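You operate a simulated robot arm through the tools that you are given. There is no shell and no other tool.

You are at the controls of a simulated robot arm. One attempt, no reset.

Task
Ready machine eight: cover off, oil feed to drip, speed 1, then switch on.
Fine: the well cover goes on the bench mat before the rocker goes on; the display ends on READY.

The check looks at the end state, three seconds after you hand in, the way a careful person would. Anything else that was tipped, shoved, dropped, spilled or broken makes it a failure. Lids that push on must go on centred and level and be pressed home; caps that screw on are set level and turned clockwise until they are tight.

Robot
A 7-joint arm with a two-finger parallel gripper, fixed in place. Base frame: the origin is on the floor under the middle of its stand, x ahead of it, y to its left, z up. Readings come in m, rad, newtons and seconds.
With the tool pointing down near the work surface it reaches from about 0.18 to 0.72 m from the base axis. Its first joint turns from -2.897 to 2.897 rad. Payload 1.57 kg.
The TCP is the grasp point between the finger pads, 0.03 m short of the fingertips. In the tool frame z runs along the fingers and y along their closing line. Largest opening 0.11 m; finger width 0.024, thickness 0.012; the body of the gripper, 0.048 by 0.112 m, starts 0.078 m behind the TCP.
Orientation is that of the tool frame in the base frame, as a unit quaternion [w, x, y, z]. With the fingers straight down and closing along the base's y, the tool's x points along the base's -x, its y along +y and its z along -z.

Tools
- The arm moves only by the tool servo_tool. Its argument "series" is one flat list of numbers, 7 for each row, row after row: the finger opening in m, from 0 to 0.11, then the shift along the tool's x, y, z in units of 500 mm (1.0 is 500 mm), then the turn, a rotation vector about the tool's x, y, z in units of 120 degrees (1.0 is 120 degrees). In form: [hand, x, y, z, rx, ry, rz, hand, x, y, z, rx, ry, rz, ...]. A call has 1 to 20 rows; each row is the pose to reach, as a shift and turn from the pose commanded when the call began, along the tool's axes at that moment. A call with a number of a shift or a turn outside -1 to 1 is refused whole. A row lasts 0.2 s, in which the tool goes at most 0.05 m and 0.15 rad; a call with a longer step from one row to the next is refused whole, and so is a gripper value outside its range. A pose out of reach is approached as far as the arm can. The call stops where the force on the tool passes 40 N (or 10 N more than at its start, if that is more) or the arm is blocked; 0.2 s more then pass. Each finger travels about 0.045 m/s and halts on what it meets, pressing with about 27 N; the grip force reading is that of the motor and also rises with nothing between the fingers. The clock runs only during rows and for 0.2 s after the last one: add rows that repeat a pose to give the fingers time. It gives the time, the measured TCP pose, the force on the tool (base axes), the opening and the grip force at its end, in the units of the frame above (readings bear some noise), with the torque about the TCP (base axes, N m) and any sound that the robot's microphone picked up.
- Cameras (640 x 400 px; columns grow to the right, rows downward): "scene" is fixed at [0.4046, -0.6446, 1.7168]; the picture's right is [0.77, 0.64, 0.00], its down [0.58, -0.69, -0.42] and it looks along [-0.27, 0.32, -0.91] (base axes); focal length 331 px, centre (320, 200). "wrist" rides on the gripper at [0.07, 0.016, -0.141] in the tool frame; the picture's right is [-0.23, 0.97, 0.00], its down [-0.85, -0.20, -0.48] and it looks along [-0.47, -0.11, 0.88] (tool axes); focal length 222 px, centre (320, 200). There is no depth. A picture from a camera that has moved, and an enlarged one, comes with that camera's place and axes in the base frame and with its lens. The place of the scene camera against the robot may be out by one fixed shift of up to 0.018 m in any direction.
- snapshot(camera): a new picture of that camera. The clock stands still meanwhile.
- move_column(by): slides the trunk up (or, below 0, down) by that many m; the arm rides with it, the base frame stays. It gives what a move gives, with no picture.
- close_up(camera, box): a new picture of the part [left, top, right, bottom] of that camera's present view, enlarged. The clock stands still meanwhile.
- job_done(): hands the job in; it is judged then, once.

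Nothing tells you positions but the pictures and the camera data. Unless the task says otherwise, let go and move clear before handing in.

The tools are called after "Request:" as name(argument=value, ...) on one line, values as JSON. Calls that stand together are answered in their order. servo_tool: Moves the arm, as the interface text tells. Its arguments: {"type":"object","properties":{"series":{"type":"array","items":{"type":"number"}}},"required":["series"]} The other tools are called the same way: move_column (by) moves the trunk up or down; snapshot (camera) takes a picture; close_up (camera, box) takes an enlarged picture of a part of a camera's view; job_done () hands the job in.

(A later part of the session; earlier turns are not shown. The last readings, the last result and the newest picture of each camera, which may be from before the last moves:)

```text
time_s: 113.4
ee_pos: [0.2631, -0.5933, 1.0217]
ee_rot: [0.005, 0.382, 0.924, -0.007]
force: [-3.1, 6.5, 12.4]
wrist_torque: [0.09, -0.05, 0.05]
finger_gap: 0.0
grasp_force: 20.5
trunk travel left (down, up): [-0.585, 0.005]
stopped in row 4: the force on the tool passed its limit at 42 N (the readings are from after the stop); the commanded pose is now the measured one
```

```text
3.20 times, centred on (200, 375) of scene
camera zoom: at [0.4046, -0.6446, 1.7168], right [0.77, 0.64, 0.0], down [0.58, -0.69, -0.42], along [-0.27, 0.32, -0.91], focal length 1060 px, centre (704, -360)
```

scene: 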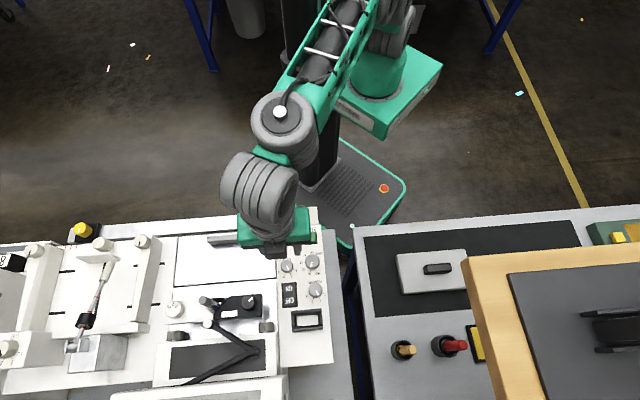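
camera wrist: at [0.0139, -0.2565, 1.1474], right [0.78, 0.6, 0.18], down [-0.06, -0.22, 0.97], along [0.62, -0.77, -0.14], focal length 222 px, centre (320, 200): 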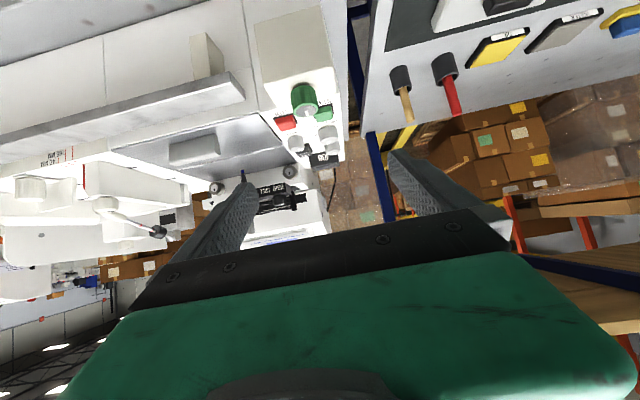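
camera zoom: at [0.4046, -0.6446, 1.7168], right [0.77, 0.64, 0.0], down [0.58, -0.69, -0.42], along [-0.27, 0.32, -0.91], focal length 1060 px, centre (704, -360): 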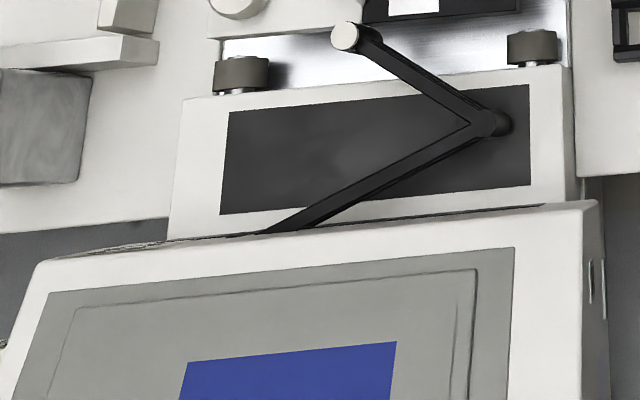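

The tip was catching the bezel edge. I'll lift, shift 8 mm toward the rocker's centre so only the ON half is under the tip, and press again.

Request:
servo_tool(series=[0.0, 0, 0, -0.02, 0, 0, 0, 0.0, -0.016, 0, -0.02, 0, 0, 0, 0.0, -0.016, 0, -0.02, 0, 0, 0])

Request:
close_up(camera="wrist", box=[270, 130, 370, 210])

Request:
servo_tool(series=[0.0, 0, 0, 0.012, 0, 0, 0, 0.0, 0, 0, 0.02, 0, 0, 0, 0.0, 0, 0, 0.024, 0, 0, 0, 0.0, 0, 0, 0.028, 0, 0, 0])

Request:
close_up(camera="wrist", box=[270, 130, 370, 210])

```text
time_s: 114.2
ee_pos: [0.2696, -0.6005, 1.028]
ee_rot: [0.003, 0.382, 0.924, -0.004]
force: [-0.9, 0.1, -0.5]
wrist_torque: [0.02, -0.01, 0.0]
finger_gap: 0.0002
grasp_force: 21.4
trunk travel left (down, up): [-0.585, 0.005]
```

```text
5.00 times, centred on (320, 170) of wrist
camera zoom: at [0.2312, -0.5383, 1.1698], right [0.85, 0.53, 0.0], down [0.46, -0.74, 0.49], along [0.25, -0.42, -0.87], focal length 1111 px, centre (320, 350)
```

zoom: 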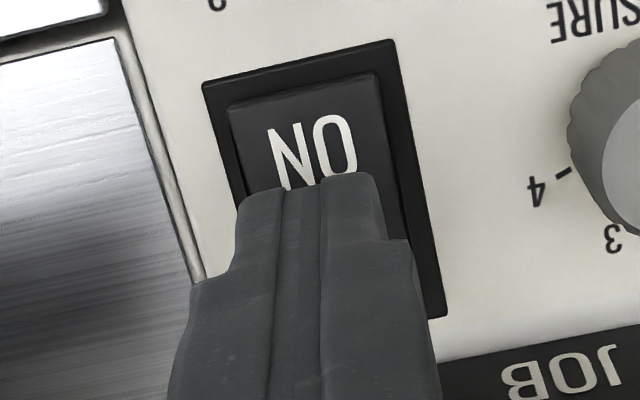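

```text
time_s: 115.2
ee_pos: [0.27, -0.6004, 1.0219]
ee_rot: [0.006, 0.383, 0.924, -0.01]
force: [2.9, -0.2, 39.6]
wrist_torque: [0.07, -0.22, -0.11]
finger_gap: 0.0
grasp_force: 21.3
trunk travel left (down, up): [-0.585, 0.005]
```

```text
5.00 times, centred on (320, 170) of wrist
camera zoom: at [0.231, -0.5368, 1.162], right [0.85, 0.53, -0.01], down [0.46, -0.73, 0.5], along [0.26, -0.43, -0.87], focal length 1111 px, centre (320, 350)
```

zoom: 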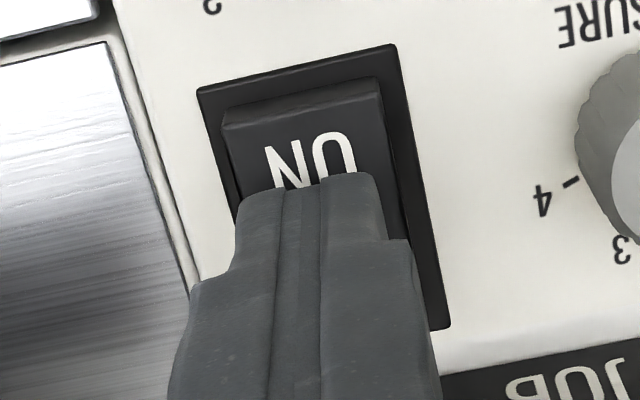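

That was too near the pivot. I'll lift and re-press about 5 mm closer to the ON end.

Request:
servo_tool(series=[0.0, 0, 0, -0.02, 0, 0, 0, 0.0, 0.01, 0, -0.02, 0, 0, 0, 0.0, 0.01, 0, -0.012, 0, 0, 0])

Request:
close_up(camera="wrist", box=[270, 130, 370, 210])

Request:
close_up(camera="scene", box=[255, 260, 325, 320])

```text
time_s: 116.0
ee_pos: [0.2654, -0.5951, 1.0218]
ee_rot: [0.003, 0.382, 0.924, -0.004]
force: [2.6, 4.0, 20.5]
wrist_torque: [0.02, -0.32, 0.12]
finger_gap: 0.0003
grasp_force: 21.1
trunk travel left (down, up): [-0.585, 0.005]
```

```text
5.00 times, centred on (320, 170) of wrist
camera zoom: at [0.2277, -0.5328, 1.1629], right [0.85, 0.53, 0.0], down [0.46, -0.74, 0.49], along [0.25, -0.42, -0.87], focal length 1111 px, centre (320, 350)
```

zoom: 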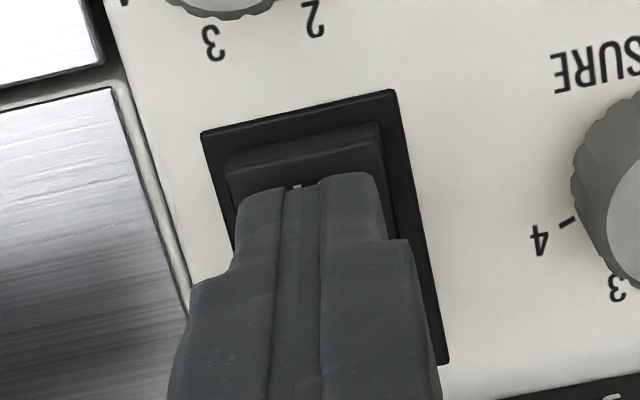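

```text
6.67 times, centred on (290, 290) of scene
camera zoom: at [0.4046, -0.6446, 1.7168], right [0.77, 0.64, 0.0], down [0.58, -0.69, -0.42], along [-0.27, 0.32, -0.91], focal length 2209 px, centre (520, -400)
```

zoom: 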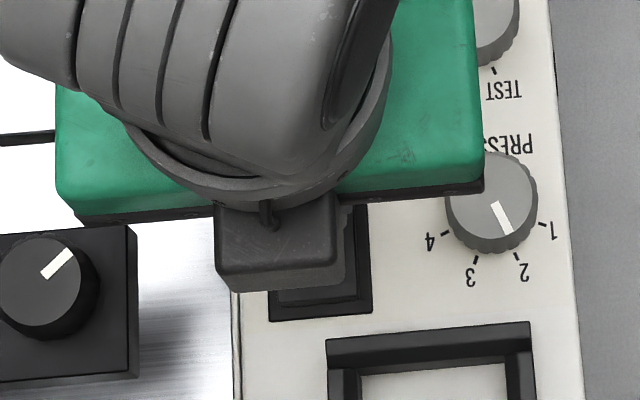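

Request:
servo_tool(series=[0.0, 0.002, 0, 0.004, 0, 0, 0, 0.0, 0.002, 0, 0.008, 0, 0, 0, 0.0, 0.002, 0, 0.012, 0, 0, 0, 0.0, 0.002, 0, 0.016, 0, 0, 0])

Request:
close_up(camera="wrist", box=[270, 130, 370, 210])

```text
time_s: 116.8
ee_pos: [0.2659, -0.5973, 1.0226]
ee_rot: [0.007, 0.382, 0.924, -0.008]
force: [1.4, 8.4, 10.3]
wrist_torque: [0.22, -0.1, 0.14]
finger_gap: 0.0
grasp_force: 20.8
trunk travel left (down, up): [-0.585, 0.005]
stopped in row 3: the force on the tool passed its limit at 42 N (the readings are from after the stop); the commanded pose is now the measured one
```

```text
5.00 times, centred on (320, 170) of wrist
camera zoom: at [0.2271, -0.5336, 1.162], right [0.85, 0.53, -0.01], down [0.46, -0.73, 0.5], along [0.26, -0.42, -0.87], focal length 1111 px, centre (320, 350)
```

zoom: 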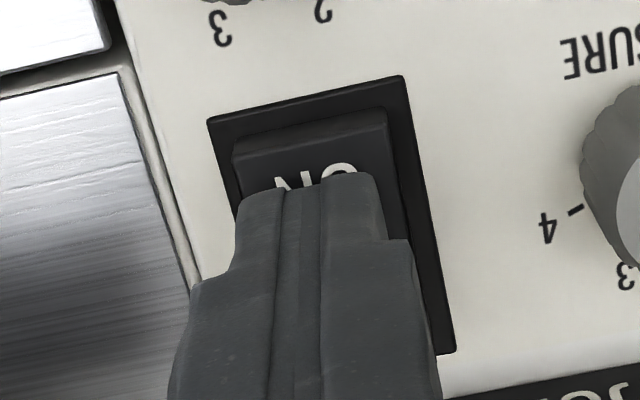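

The rocker isn't yielding at 40 N, so I'll back off and examine its actual shape and tilt from the side before pushing more.

Request:
servo_tool(series=[0.0, 0, 0, -0.03, 0, 0, 0, 0.0, 0, 0, -0.1, 0, 0, 0, 0.0, 0.06, 0, -0.14, 0, 0, 0, 0.0, 0.14, 0, -0.14, 0, 0, 0, 0.0, 0.2, 0, -0.14, 0, 0, 0])

Request:
close_up(camera="scene", box=[270, 275, 305, 315])

Request:
snapshot(camera="wrist")

```text
time_s: 118.0
ee_pos: [0.1948, -0.5242, 1.0877]
ee_rot: [0.005, 0.383, 0.924, -0.007]
force: [-0.8, -0.3, 1.2]
wrist_torque: [-0.03, -0.01, 0.0]
finger_gap: 0.0
grasp_force: 21.1
trunk travel left (down, up): [-0.585, 0.005]
```

```text
10.00 times, centred on (288, 295) of scene
camera zoom: at [0.4046, -0.6446, 1.7168], right [0.77, 0.64, 0.0], down [0.58, -0.69, -0.42], along [-0.27, 0.32, -0.91], focal length 3313 px, centre (645, -750)
```

zoom: 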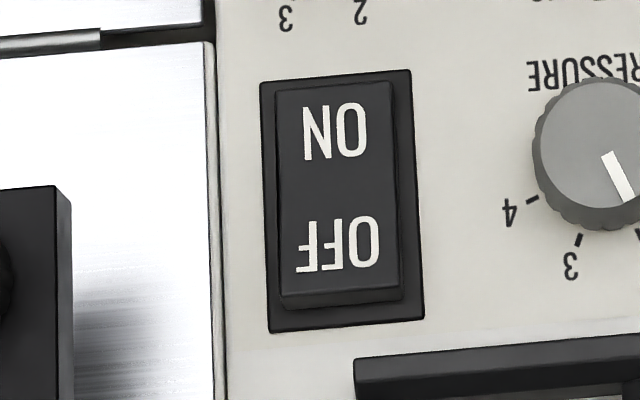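

```text
taken
camera wrist: at [0.156, -0.4627, 1.2275], right [0.85, 0.53, 0.0], down [0.46, -0.74, 0.49], along [0.26, -0.42, -0.87], focal length 222 px, centre (320, 200)
```

wrist: 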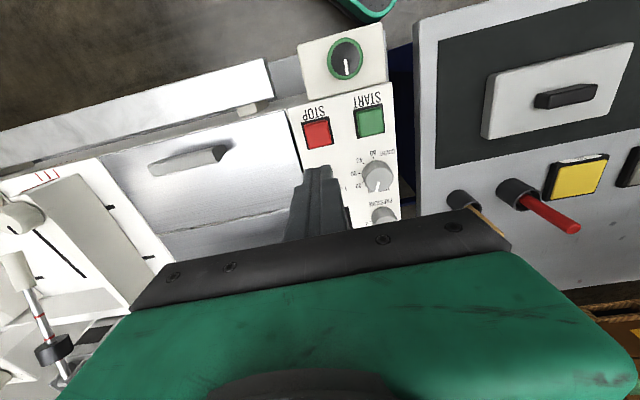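

Request:
close_up(camera="scene", box=[100, 350, 300, 400])

Request:
servo_tool(series=[0.0, 0, 0.08, -0.04, 0, 0, 0, 0.0, 0, 0.16, -0.06, 0, 0, 0, 0.0, 0, 0.24, -0.06, 0, 0, 0, 0.0, 0, 0.32, -0.06, 0, 0, 0, 0.0, 0, 0.4, -0.06, 0, 0, 0])

Request:
snapshot(camera="wrist")

```text
3.20 times, centred on (200, 375) of scene
camera zoom: at [0.4046, -0.6446, 1.7168], right [0.77, 0.64, 0.0], down [0.58, -0.69, -0.42], along [-0.27, 0.32, -0.91], focal length 1060 px, centre (704, -360)
```

zoom: 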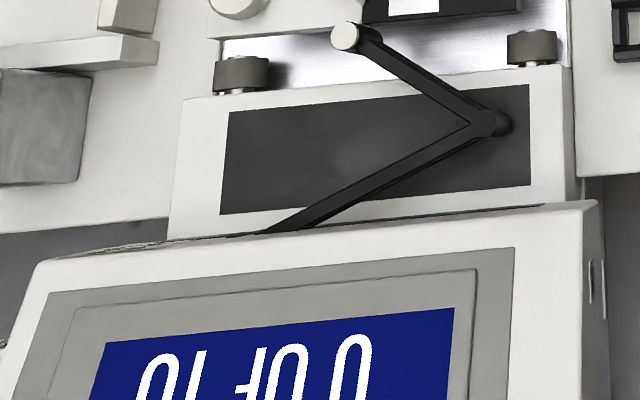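

```text
time_s: 119.2
ee_pos: [0.3364, -0.3846, 1.1155]
ee_rot: [0.006, 0.382, 0.924, -0.007]
force: [-0.4, 0.1, 0.2]
wrist_torque: [0.02, 0.0, 0.0]
finger_gap: 0.0
grasp_force: 21.4
trunk travel left (down, up): [-0.585, 0.005]
```

```text
taken
camera wrist: at [0.2983, -0.321, 1.2559], right [0.85, 0.53, -0.01], down [0.46, -0.74, 0.49], along [0.26, -0.42, -0.87], focal length 222 px, centre (320, 200)
```

wrist: 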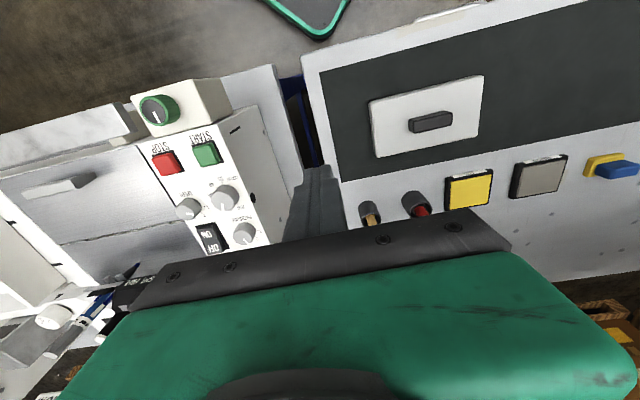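

The display woke up: it shows something like "0 OF 10". I'll go to the low viewing pose to read the whole screen.

Request:
servo_tool(series=[0.03, 0.02, -0.08, -0.04, 0, 0, 0, 0.06, 0.04, -0.16, -0.06, 0, 0, 0, 0.09, 0.06, -0.24, -0.06, 0, 0, 0, 0.11, 0.08, -0.32, -0.06, 0, 0, 0, 0.11, 0.1, -0.4, -0.06, 0, 0, 0, 0.11, 0.12, -0.48, -0.06, 0, 0, 0, 0.11, 0.14, -0.56, -0.06, 0, 0, 0, 0.11, 0.14, -0.64, -0.06, 0, 0, 0, 0.11, 0.14, -0.7, -0.06, 0, 0, 0])

Request:
servo_tool(series=[0.11, 0, 0, 0, 0, -0.065, 0, 0.11, 0, 0, 0, 0, -0.13, 0, 0.11, 0, 0, 0, 0, -0.195, 0, 0.11, 0, 0, 0, 0, -0.26, 0, 0.11, 0, 0, 0, 0, -0.325, 0, 0.11, 0, 0, 0, 0, -0.39, 0, 0.11, 0, 0, 0, 0, -0.45, 0])

Request:
snapshot(camera="wrist")

```text
time_s: 121.2
ee_pos: [0.0393, -0.5838, 1.149]
ee_rot: [0.005, 0.382, 0.924, -0.007]
force: [0.1, 0.8, -0.1]
wrist_torque: [0.04, -0.04, -0.02]
finger_gap: 0.11
grasp_force: 0.0
trunk travel left (down, up): [-0.585, 0.005]
```

```text
time_s: 122.8
ee_pos: [0.0405, -0.5823, 1.1498]
ee_rot: [0.425, 0.337, 0.82, -0.18]
force: [-0.7, 0.6, 0.1]
wrist_torque: [-0.02, -0.02, -0.01]
finger_gap: 0.1102
grasp_force: 0.1
trunk travel left (down, up): [-0.585, 0.005]
```

```text
taken
camera wrist: at [-0.0598, -0.461, 1.1724], right [0.78, 0.6, 0.18], down [-0.07, -0.2, 0.98], along [0.62, -0.78, -0.12], focal length 222 px, centre (320, 200)
```

wrist: 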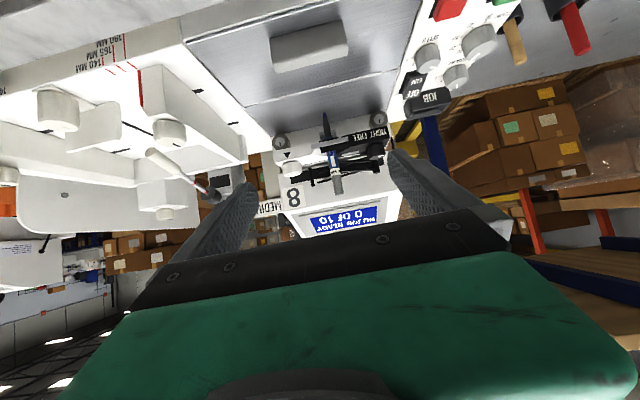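

Request:
close_up(camera="wrist", box=[295, 195, 395, 250])

Request:
close_up(camera="wrist", box=[305, 202, 385, 237])

```text
6.40 times, centred on (345, 222) of wrist
camera zoom: at [-0.0598, -0.461, 1.1724], right [0.78, 0.6, 0.18], down [-0.07, -0.2, 0.98], along [0.62, -0.78, -0.12], focal length 1422 px, centre (160, 56)
```

zoom: 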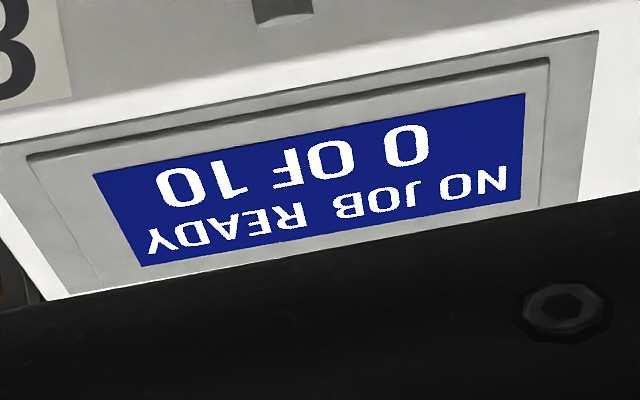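

```text
8.00 times, centred on (345, 220) of wrist
camera zoom: at [-0.0598, -0.461, 1.1724], right [0.78, 0.6, 0.18], down [-0.07, -0.2, 0.98], along [0.62, -0.78, -0.12], focal length 1777 px, centre (120, 44)
```

zoom: 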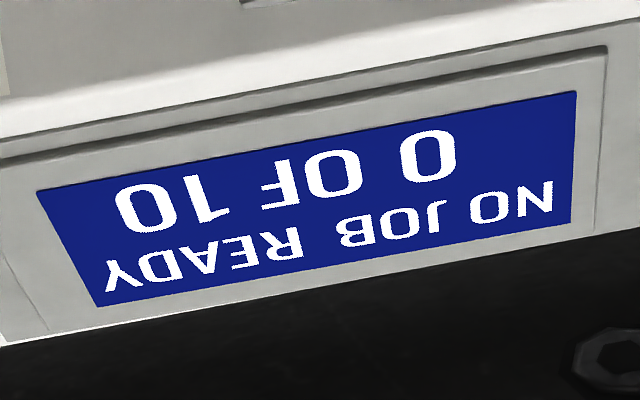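

The display reads "NO JOB READY / 0 OF 10", so the machine is on and READY. The oil feed remains; I'll scan this view tile by tile at high zoom for any oil/drip marking.

Request:
close_up(camera="wrist", box=[240, 95, 400, 195])

Request:
close_up(camera="wrist", box=[380, 0, 540, 130])

Request:
close_up(camera="wrist", box=[80, 60, 240, 220])

Request:
close_up(camera="wrist", box=[260, 150, 400, 215])

```text
4.00 times, centred on (320, 145) of wrist
camera zoom: at [-0.0598, -0.461, 1.1724], right [0.78, 0.6, 0.18], down [-0.07, -0.2, 0.98], along [0.62, -0.78, -0.12], focal length 888 px, centre (320, 420)
```

zoom: 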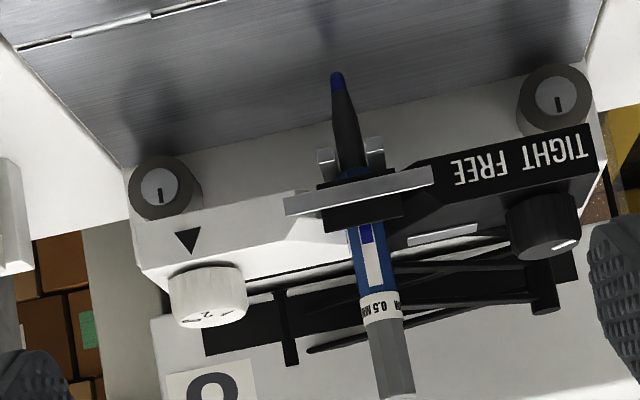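

```text
3.08 times, centred on (460, 65) of wrist
camera zoom: at [-0.0598, -0.461, 1.1724], right [0.78, 0.6, 0.18], down [-0.07, -0.2, 0.98], along [0.62, -0.78, -0.12], focal length 684 px, centre (-111, 615)
```

zoom: 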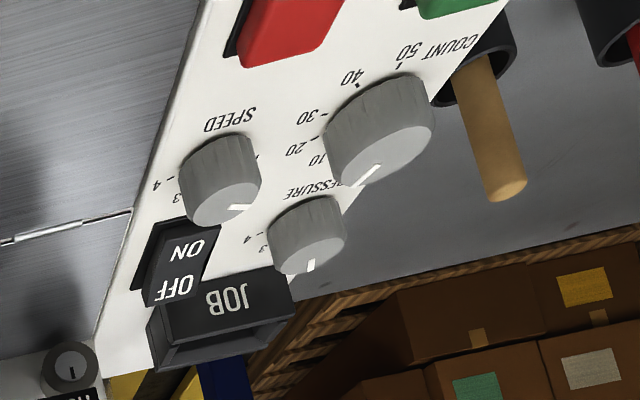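

```text
2.50 times, centred on (160, 140) of wrist
camera zoom: at [-0.0598, -0.461, 1.1724], right [0.78, 0.6, 0.18], down [-0.07, -0.2, 0.98], along [0.62, -0.78, -0.12], focal length 555 px, centre (720, 350)
```

zoom: 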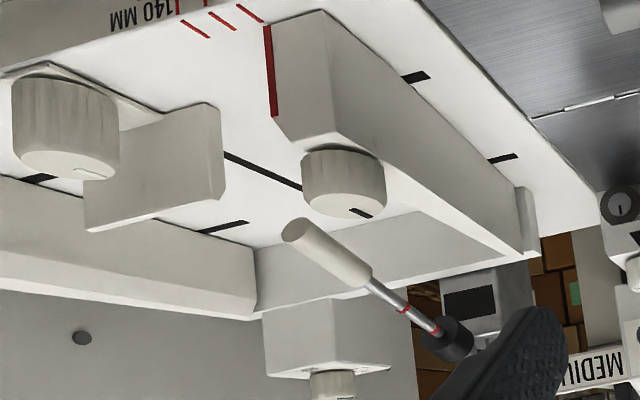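

```text
4.57 times, centred on (330, 182) of wrist
camera zoom: at [-0.0598, -0.461, 1.1724], right [0.78, 0.6, 0.18], down [-0.07, -0.2, 0.98], along [0.62, -0.78, -0.12], focal length 1015 px, centre (274, 280)
```

zoom: 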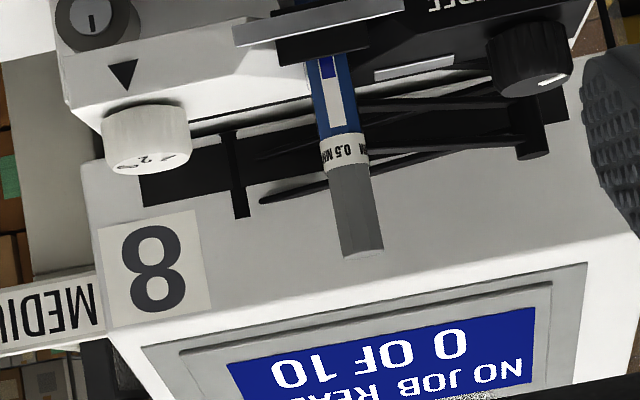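

Request:
close_up(camera="scene", box=[560, 270, 640, 400])

Request:
snapshot(camera="scene")

```text
3.08 times, centred on (600, 335) of scene
camera zoom: at [0.4046, -0.6446, 1.7168], right [0.77, 0.64, 0.0], down [0.58, -0.69, -0.42], along [-0.27, 0.32, -0.91], focal length 1019 px, centre (-542, -215)
```

zoom: 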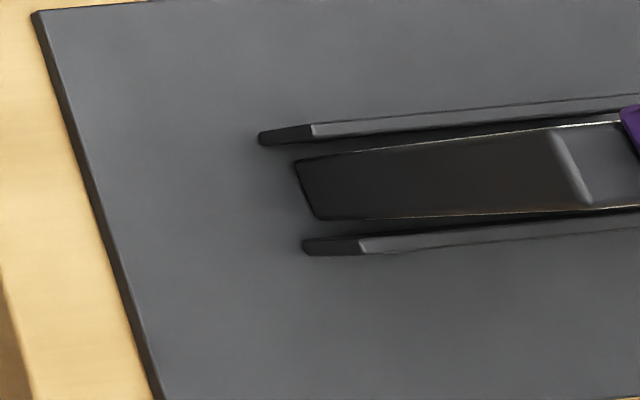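

```text
taken
```

scene: 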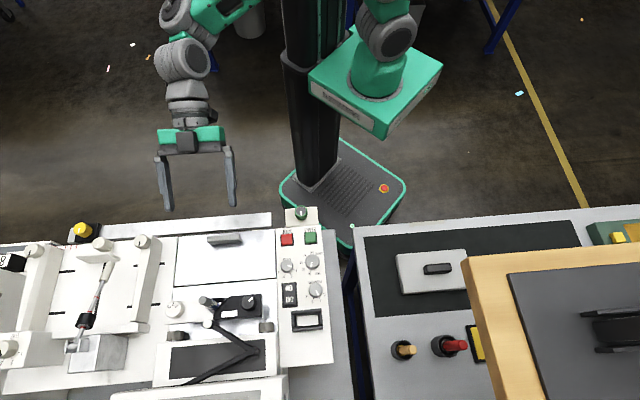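

The machine is on. To understand the green-knob block, I'll compare with the same place on machine seven, which had a block too (with a clamp marked "WORN"). Moving to view it again more closely.

Request:
servo_tool(series=[0.11, 0, 0, 0, 0, 0.065, 0, 0.11, 0, 0, 0, 0, 0.13, 0, 0.11, 0, 0, 0, 0, 0.195, 0, 0.11, 0, 0, 0, 0, 0.26, 0, 0.11, 0, 0, 0, 0, 0.325, 0, 0.11, 0, 0, 0, 0, 0.39, 0, 0.11, 0, 0, 0, 0, 0.45, 0])

Request:
servo_tool(series=[0.11, 0.07, -0.035, 0, 0, 0, 0, 0.11, 0.14, -0.07, 0, 0, 0, 0, 0.11, 0.21, -0.105, 0, 0, 0, 0, 0.11, 0.28, -0.14, 0, 0, 0, 0, 0.11, 0.35, -0.175, 0, 0, 0, 0, 0.11, 0.42, -0.21, 0, 0, 0, 0, 0.11, 0.49, -0.245, 0, 0, 0, 0, 0.11, 0.56, -0.28, 0, 0, 0.05, 0.11, 0.63, -0.315, 0, 0, 0, 0.1])

Request:
servo_tool(series=[0.11, 0, 0, 0, 0, 0, 0.07, 0.11, 0, 0, 0, 0, 0, 0.14, 0.11, 0, 0, 0, 0, 0, 0.21, 0.11, 0, 0, 0, 0, 0, 0.28, 0.11, 0, 0, 0, 0, 0, 0.35, 0.11, 0, 0, 0, 0, 0, 0.4])

Request:
servo_tool(series=[0.11, 0, 0, 0, 0, -0.065, 0, 0.11, 0, 0, 0, 0, -0.13, 0, 0.11, 0, 0, 0, 0, -0.195, 0, 0.11, 0, 0, 0, 0, -0.26, 0, 0.11, 0, 0, 0, 0, -0.325, 0, 0.11, 0, 0, 0, 0, -0.39, 0])

Request:
snapshot(camera="wrist")

```text
time_s: 124.4
ee_pos: [0.04, -0.5811, 1.1489]
ee_rot: [0.006, 0.382, 0.924, -0.006]
force: [0.4, -0.1, -0.3]
wrist_torque: [0.01, 0.01, -0.04]
finger_gap: 0.1101
grasp_force: 0.1
trunk travel left (down, up): [-0.585, 0.005]
```

```text
refused: series must hold 7 numbers for each row
```

```text
time_s: 125.8
ee_pos: [0.04, -0.5821, 1.1496]
ee_rot: [0.007, 0.726, 0.688, -0.004]
force: [0.4, -0.2, 0.0]
wrist_torque: [-0.02, -0.01, 0.04]
finger_gap: 0.1101
grasp_force: 0.0
trunk travel left (down, up): [-0.585, 0.005]
```

```text
time_s: 127.2
ee_pos: [0.0386, -0.5814, 1.1493]
ee_rot: [0.281, 0.663, 0.629, -0.293]
force: [0.1, -0.2, 1.1]
wrist_torque: [-0.03, -0.01, -0.01]
finger_gap: 0.1102
grasp_force: 0.1
trunk travel left (down, up): [-0.585, 0.005]
```

```text
taken
camera wrist: at [0.0628, -0.4314, 1.1918], right [0.96, -0.2, 0.17], down [-0.22, -0.21, 0.95], along [-0.16, -0.96, -0.24], focal length 222 px, centre (320, 200)
```

wrist: 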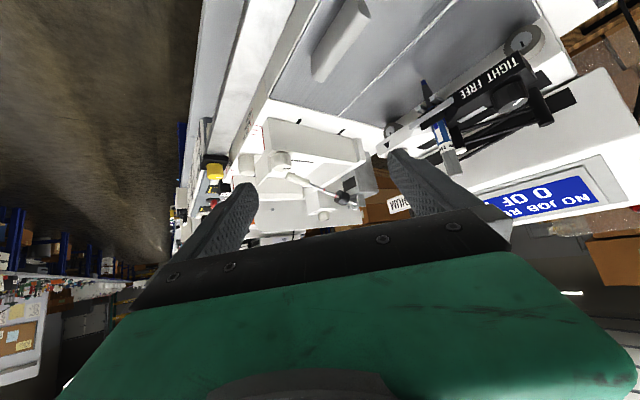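

Request:
close_up(camera="wrist", box=[165, 120, 265, 200])

Request:
close_up(camera="wrist", box=[195, 150, 235, 190])

Request:
close_up(camera="wrist", box=[250, 110, 400, 220])

```text
5.00 times, centred on (215, 160) of wrist
camera zoom: at [0.0628, -0.4314, 1.1918], right [0.96, -0.2, 0.17], down [-0.22, -0.21, 0.95], along [-0.16, -0.96, -0.24], focal length 1111 px, centre (845, 400)
```

zoom: 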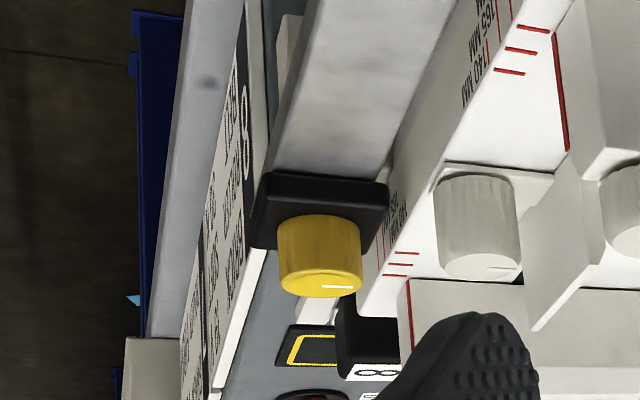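

```text
10.00 times, centred on (215, 170) of wrist
camera zoom: at [0.0628, -0.4314, 1.1918], right [0.96, -0.2, 0.17], down [-0.22, -0.21, 0.95], along [-0.16, -0.96, -0.24], focal length 2221 px, centre (1370, 500)
```

zoom: 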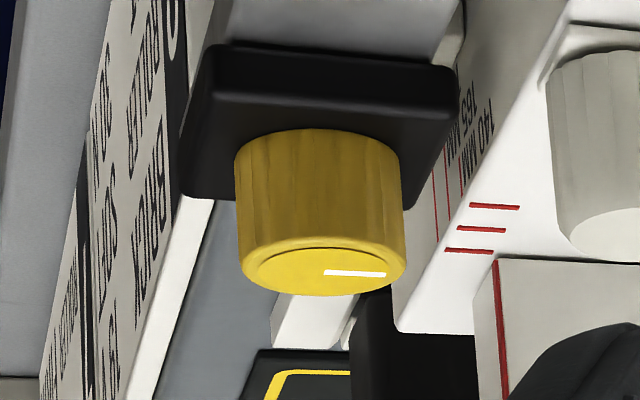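

```text
3.64 times, centred on (325, 165) of wrist
camera zoom: at [0.0628, -0.4314, 1.1918], right [0.96, -0.2, 0.17], down [-0.22, -0.21, 0.95], along [-0.16, -0.96, -0.24], focal length 808 px, centre (302, 327)
```

zoom: 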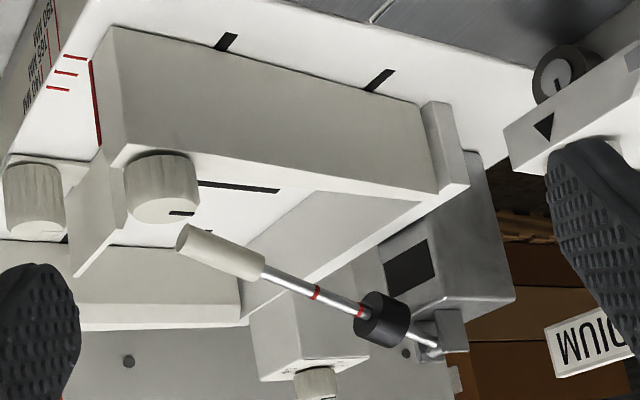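

Request:
servo_tool(series=[0.11, 0.0181, -0.0706, -0.0205, 0, 0, 0, 0.11, 0.0362, -0.1412, -0.041, 0, 0, 0, 0.11, 0.0543, -0.2118, -0.0615, 0, 0, 0, 0.11, 0.0724, -0.2824, -0.082, 0, 0, 0, 0.11, 0.0905, -0.353, -0.1025, 0, 0, 0, 0.11, 0.1086, -0.4236, -0.123, 0, 0, 0, 0.11, 0.1267, -0.4942, -0.1435, 0, 0, 0, 0.11, 0.1448, -0.5648, -0.164, 0, 0, 0, 0.11, 0.1629, -0.6354, -0.1845, 0, 0, 0, 0.11, 0.181, -0.706, -0.205, 0, 0, 0, 0.11, 0.1994, -0.7762, -0.2252, 0, 0, 0])

Request:
snapshot(camera="wrist")

```text
time_s: 129.6
ee_pos: [-0.3421, -0.4118, 1.1474]
ee_rot: [0.281, 0.664, 0.629, -0.291]
force: [0.3, -0.3, 0.3]
wrist_torque: [0.01, 0.03, -0.02]
finger_gap: 0.1099
grasp_force: 0.1
trunk travel left (down, up): [-0.585, 0.005]
```

```text
taken
camera wrist: at [-0.3184, -0.2612, 1.1917], right [0.96, -0.2, 0.17], down [-0.22, -0.21, 0.95], along [-0.16, -0.96, -0.25], focal length 222 px, centre (320, 200)
```

wrist: 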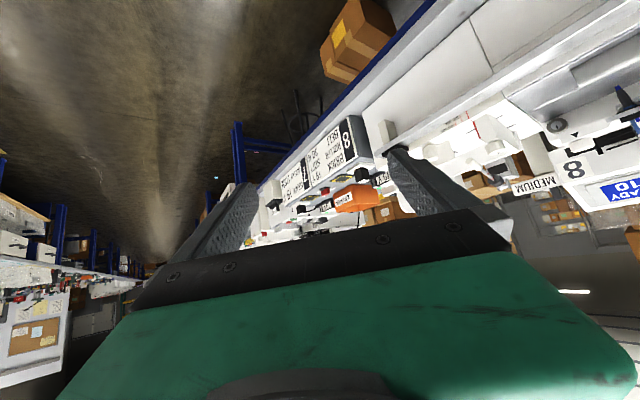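

Request:
close_up(camera="wrist", box=[245, 165, 345, 240])

Request:
close_up(camera="wrist", box=[250, 175, 300, 215])

Request:
close_up(camera="wrist", box=[260, 190, 310, 235])

```text
5.33 times, centred on (295, 202) of wrist
camera zoom: at [-0.3184, -0.2612, 1.1917], right [0.96, -0.2, 0.17], down [-0.22, -0.21, 0.95], along [-0.16, -0.96, -0.25], focal length 1185 px, centre (453, 187)
```

zoom: 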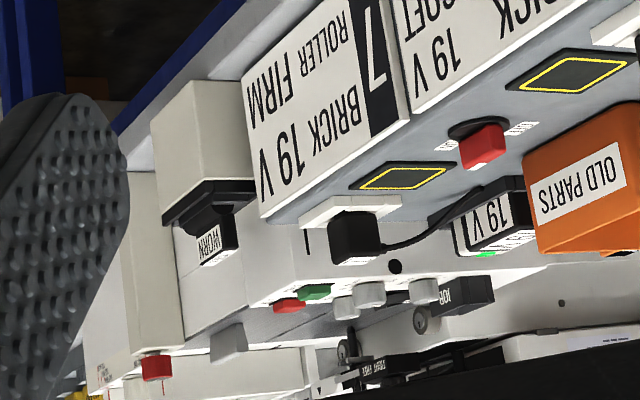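

```text
10.00 times, centred on (275, 195) of wrist
camera zoom: at [-0.3184, -0.2612, 1.1917], right [0.96, -0.2, 0.17], down [-0.22, -0.21, 0.95], along [-0.16, -0.96, -0.25], focal length 2221 px, centre (770, 250)
```

zoom: 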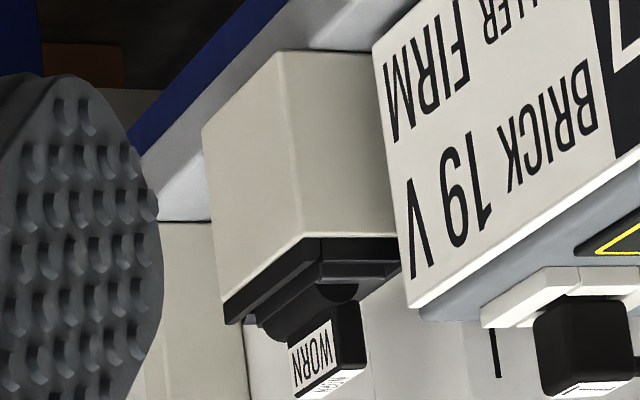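

```text
8.89 times, centred on (285, 212) of wrist
camera zoom: at [-0.3184, -0.2612, 1.1917], right [0.96, -0.2, 0.17], down [-0.22, -0.21, 0.95], along [-0.16, -0.96, -0.25], focal length 1974 px, centre (631, 89)
```

zoom: 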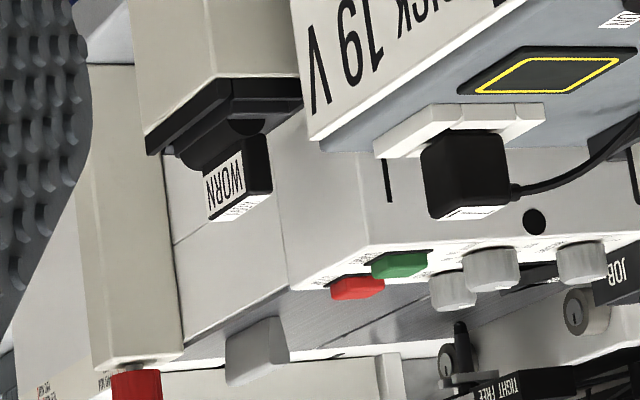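

No lettering there either. I'll scan the fixed camera's image more systematically, including the areas I haven't enlarged yet.

Request:
close_up(camera="scene", box=[0, 230, 80, 300])

Request:
close_up(camera="scene", box=[0, 320, 110, 400])

Request:
close_up(camera="scene", box=[260, 190, 350, 250])

Request:
close_up(camera="scene", box=[330, 320, 500, 400])

Request:
close_up(camera="scene", box=[270, 130, 420, 250])

```text
5.71 times, centred on (40, 265) of scene
camera zoom: at [0.4046, -0.6446, 1.7168], right [0.77, 0.64, 0.0], down [0.58, -0.69, -0.42], along [-0.27, 0.32, -0.91], focal length 1893 px, centre (1920, -171)
```

zoom: 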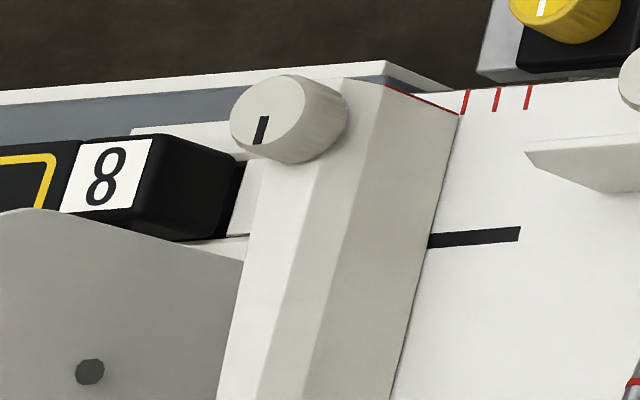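

```text
5.00 times, centred on (55, 360) of scene
camera zoom: at [0.4046, -0.6446, 1.7168], right [0.77, 0.64, 0.0], down [0.58, -0.69, -0.42], along [-0.27, 0.32, -0.91], focal length 1657 px, centre (1645, -600)
```

zoom: 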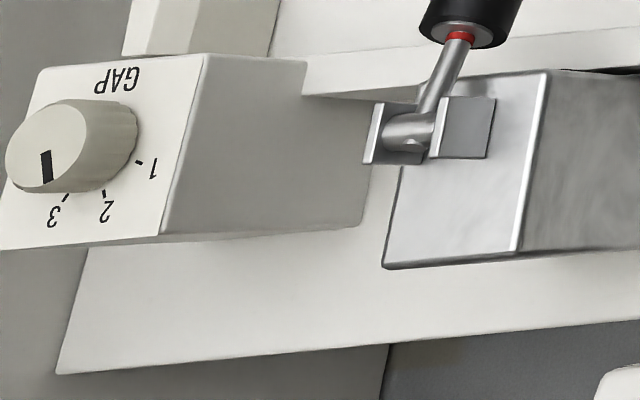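

```text
6.67 times, centred on (305, 220) of scene
camera zoom: at [0.4046, -0.6446, 1.7168], right [0.77, 0.64, 0.0], down [0.58, -0.69, -0.42], along [-0.27, 0.32, -0.91], focal length 2209 px, centre (420, 67)
```

zoom: 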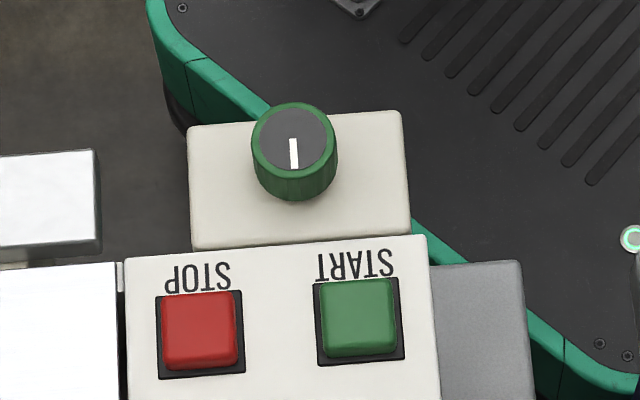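

```text
3.76 times, centred on (415, 360) of scene
camera zoom: at [0.4046, -0.6446, 1.7168], right [0.77, 0.64, 0.0], down [0.58, -0.69, -0.42], along [-0.27, 0.32, -0.91], focal length 1247 px, centre (-38, -402)
```

zoom: 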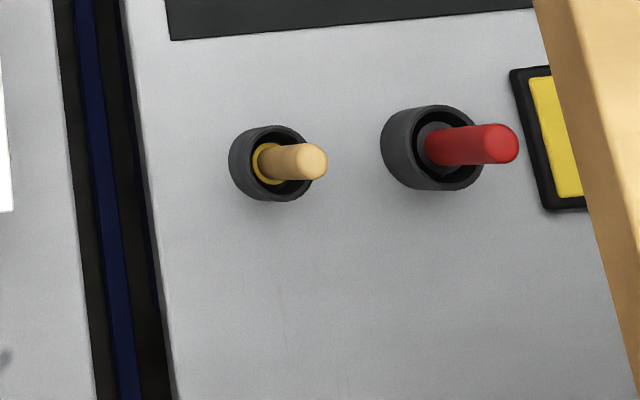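

```text
3.33 times, centred on (345, 190) of scene
camera zoom: at [0.4046, -0.6446, 1.7168], right [0.77, 0.64, 0.0], down [0.58, -0.69, -0.42], along [-0.27, 0.32, -0.91], focal length 1104 px, centre (237, 233)
```

zoom: 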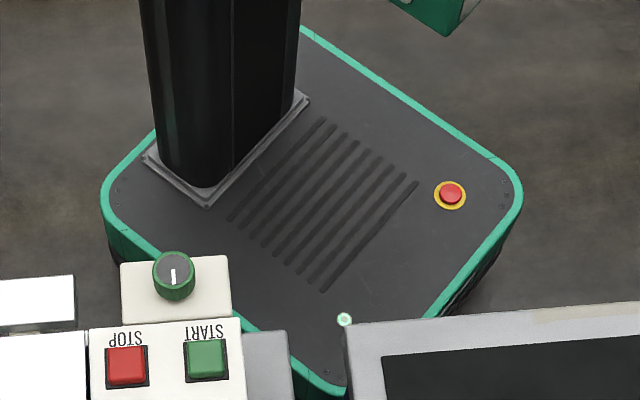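

Request:
close_up(camera="scene", box=[216, 302, 246, 322])

Request:
close_up(camera="scene", box=[165, 295, 215, 330])

Request:
close_up(camera="scene", box=[290, 305, 330, 335])

```text
16.00 times, centred on (231, 312) of scene
camera zoom: at [0.4046, -0.6446, 1.7168], right [0.77, 0.64, 0.0], down [0.58, -0.69, -0.42], along [-0.27, 0.32, -0.91], focal length 5301 px, centre (1744, -1592)
```

zoom: 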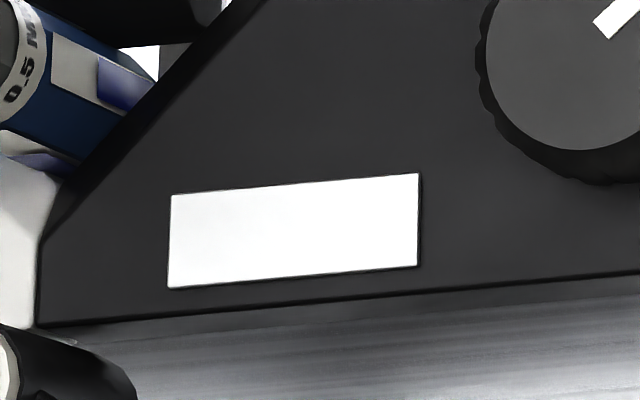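

```text
11.43 times, centred on (190, 312) of scene
camera zoom: at [0.4046, -0.6446, 1.7168], right [0.77, 0.64, 0.0], down [0.58, -0.69, -0.42], along [-0.27, 0.32, -0.91], focal length 3786 px, centre (1806, -1086)
```

zoom: 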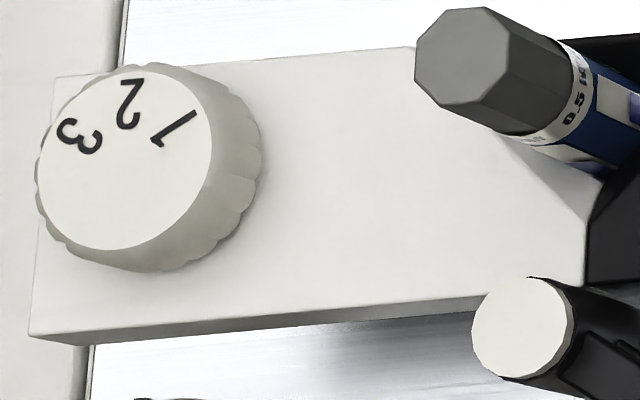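

```text
13.33 times, centred on (310, 320) of scene
camera zoom: at [0.4046, -0.6446, 1.7168], right [0.77, 0.64, 0.0], down [0.58, -0.69, -0.42], along [-0.27, 0.32, -0.91], focal length 4418 px, centre (453, -1400)
```

zoom: 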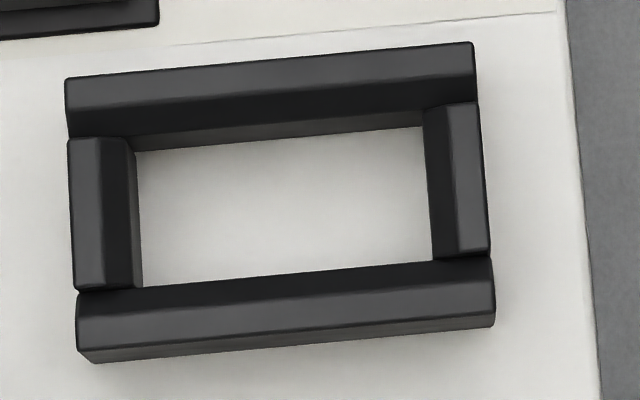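

I'll look at machine eight from its right-hand side at a low angle too, since the jointed black arm by the monitor and faces toward the right bench haven't been seen well.

Request:
servo_tool(series=[0.11, 0, 0, 0, 0, 0.065, 0, 0.11, 0, 0, 0, 0, 0.13, 0, 0.11, 0, 0, 0, 0, 0.195, 0, 0.11, 0, 0, 0, 0, 0.26, 0, 0.11, 0, 0, 0, 0, 0.325, 0, 0.11, 0, 0, 0, 0, 0.39, 0])

Request:
servo_tool(series=[0.11, 0.005, 0.074, 0, 0, 0, 0, 0.11, 0.01, 0.148, 0, 0, 0, 0, 0.11, 0.015, 0.222, 0, 0, 0, 0, 0.11, 0.02, 0.296, 0, 0, 0, 0, 0.11, 0.025, 0.37, 0, 0, 0, 0, 0.11, 0.03, 0.444, 0, 0, 0, 0, 0.11, 0.035, 0.518, 0, 0, 0, 0, 0.11, 0.04, 0.592, 0, 0, 0, 0, 0.11, 0.045, 0.666, 0, 0, 0, 0, 0.11, 0.051, 0.74, 0, 0, 0, 0])

Request:
servo_tool(series=[0.11, 0.005, 0.074, 0, 0, 0, 0.03, 0.11, 0.01, 0.148, 0, 0, 0, 0.06, 0.11, 0.015, 0.222, 0, 0, 0, 0.09, 0.11, 0.02, 0.296, 0, 0, 0, 0.12, 0.11, 0.025, 0.37, 0, 0, 0, 0.15, 0.11, 0.03, 0.444, 0, 0, 0, 0.18, 0.11, 0.035, 0.518, 0, 0, 0, 0.21, 0.11, 0.04, 0.592, 0, 0, 0, 0.24, 0.11, 0.045, 0.666, 0, 0, 0, 0.26, 0.11, 0.051, 0.74, 0, 0, 0, 0.275])

Request:
servo_tool(series=[0.11, 0, 0, 0, 0, -0.065, 0, 0.11, 0, 0, 0, 0, -0.13, 0, 0.11, 0, 0, 0, 0, -0.195, 0, 0.11, 0, 0, 0, 0, -0.26, 0])

Request:
snapshot(camera="wrist")

```text
time_s: 131.0
ee_pos: [-0.3398, -0.4118, 1.1476]
ee_rot: [0.007, 0.724, 0.69, -0.004]
force: [0.0, -0.3, 0.2]
wrist_torque: [-0.04, -0.02, 0.0]
finger_gap: 0.1098
grasp_force: 0.2
trunk travel left (down, up): [-0.585, 0.005]
```

```text
time_s: 133.2
ee_pos: [0.03, -0.4055, 1.1494]
ee_rot: [0.008, 0.725, 0.688, -0.005]
force: [-0.1, 0.3, -0.1]
wrist_torque: [-0.01, 0.03, 0.02]
finger_gap: 0.1101
grasp_force: 0.0
trunk travel left (down, up): [-0.585, 0.005]
```

```text
time_s: 135.4
ee_pos: [0.4012, -0.4001, 1.1503]
ee_rot: [0.008, 0.891, 0.454, -0.002]
force: [-0.2, 0.0, -0.1]
wrist_torque: [0.0, 0.01, 0.02]
finger_gap: 0.11
grasp_force: 0.1
trunk travel left (down, up): [-0.585, 0.005]
```

```text
time_s: 136.4
ee_pos: [0.4012, -0.3988, 1.1515]
ee_rot: [0.131, 0.857, 0.435, -0.242]
force: [0.4, -0.1, 0.7]
wrist_torque: [-0.01, 0.02, 0.02]
finger_gap: 0.1101
grasp_force: 0.1
trunk travel left (down, up): [-0.585, 0.005]
```

```text
taken
camera wrist: at [0.4918, -0.2996, 1.2348], right [0.67, -0.73, 0.13], down [-0.45, -0.26, 0.86], along [-0.59, -0.64, -0.5], focal length 222 px, centre (320, 200)
```

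wrist: 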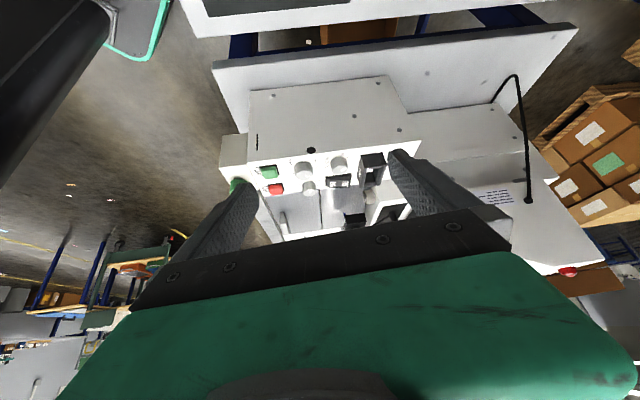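

Request:
close_up(camera="wrist", box=[210, 60, 410, 240])

Request:
close_up(camera="wrist", box=[400, 60, 600, 280])

Request:
close_up(camera="wrist", box=[210, 120, 290, 210])

Request:
close_up(camera="wrist", box=[270, 170, 410, 245])

```text
2.22 times, centred on (310, 150) of wrist
camera zoom: at [0.4918, -0.2996, 1.2348], right [0.67, -0.73, 0.13], down [-0.45, -0.26, 0.86], along [-0.59, -0.64, -0.5], focal length 494 px, centre (342, 311)
```

zoom: 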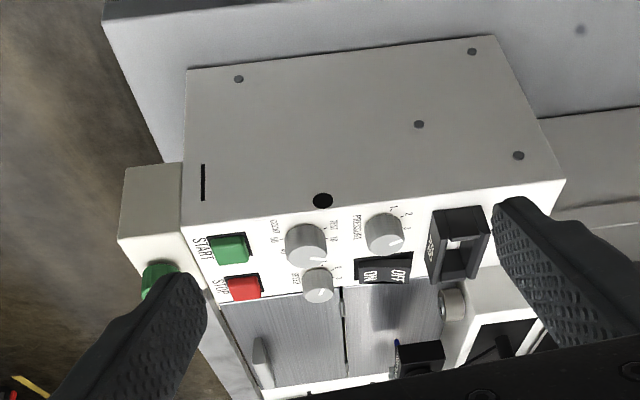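

```text
1.82 times, centred on (500, 170) of wrist
camera zoom: at [0.4918, -0.2996, 1.2348], right [0.67, -0.73, 0.13], down [-0.45, -0.26, 0.86], along [-0.59, -0.64, -0.5], focal length 404 px, centre (-7, 254)
```

zoom: 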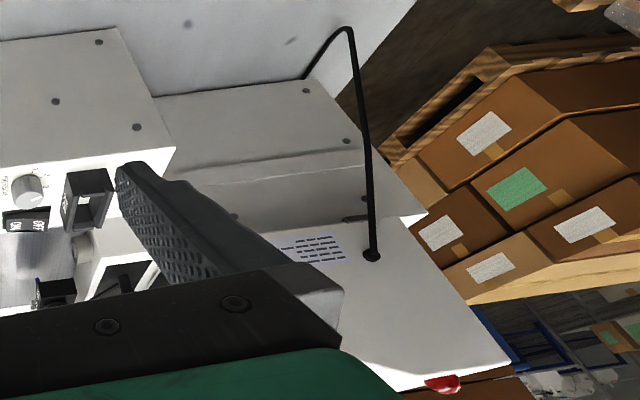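

```text
4.44 times, centred on (250, 165) of wrist
camera zoom: at [0.4918, -0.2996, 1.2348], right [0.67, -0.73, 0.13], down [-0.45, -0.26, 0.86], along [-0.59, -0.64, -0.5], focal length 987 px, centre (631, 356)
```

zoom: 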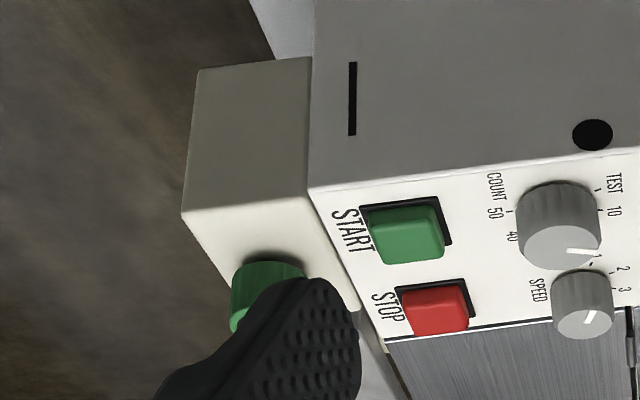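

```text
4.57 times, centred on (340, 208) of wrist
camera zoom: at [0.4918, -0.2996, 1.2348], right [0.67, -0.73, 0.13], down [-0.45, -0.26, 0.86], along [-0.59, -0.64, -0.5], focal length 1015 px, centre (229, 166)
```

zoom: 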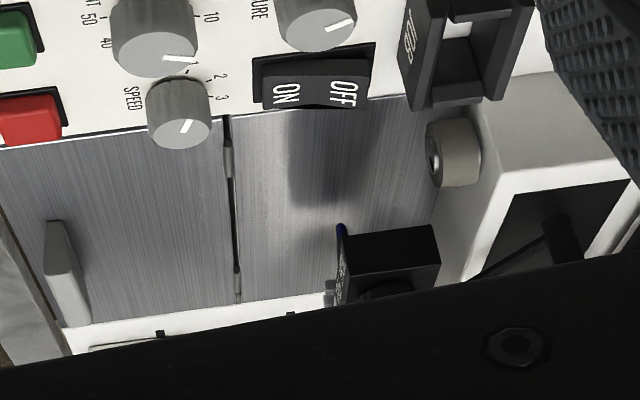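

Request:
close_up(camera="scene", box=[385, 235, 475, 305])

Request:
close_up(camera="wrist", box=[180, 0, 420, 40])

Request:
close_up(camera="wrist", box=[0, 200, 200, 400])

```text
5.71 times, centred on (430, 270) of scene
camera zoom: at [0.4046, -0.6446, 1.7168], right [0.77, 0.64, 0.0], down [0.58, -0.69, -0.42], along [-0.27, 0.32, -0.91], focal length 1893 px, centre (-309, -200)
```

zoom: 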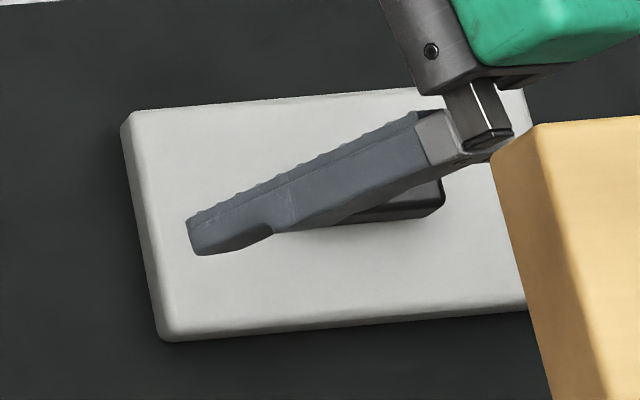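

```text
2.67 times, centred on (300, 20) of wrist
camera zoom: at [0.4918, -0.2996, 1.2348], right [0.67, -0.73, 0.13], down [-0.45, -0.26, 0.86], along [-0.59, -0.64, -0.5], focal length 592 px, centre (373, 680)
```

zoom: 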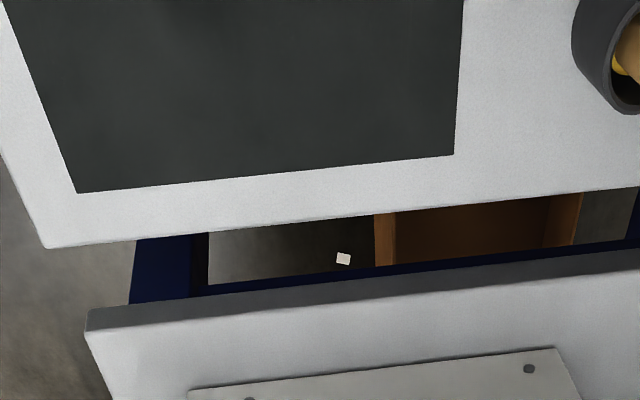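

```text
2.00 times, centred on (100, 300) of wrist
camera zoom: at [0.4918, -0.2996, 1.2348], right [0.67, -0.73, 0.13], down [-0.45, -0.26, 0.86], along [-0.59, -0.64, -0.5], focal length 444 px, centre (760, 0)
```

zoom: 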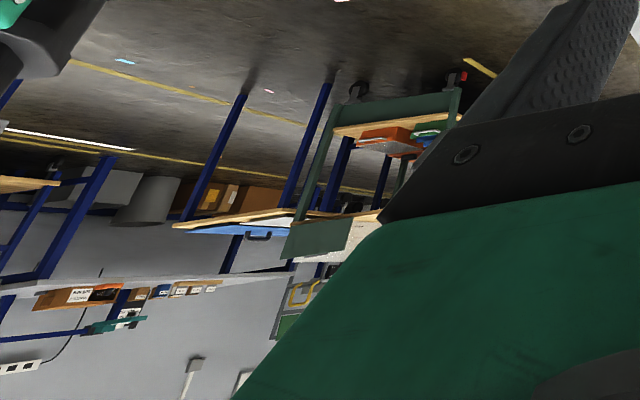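

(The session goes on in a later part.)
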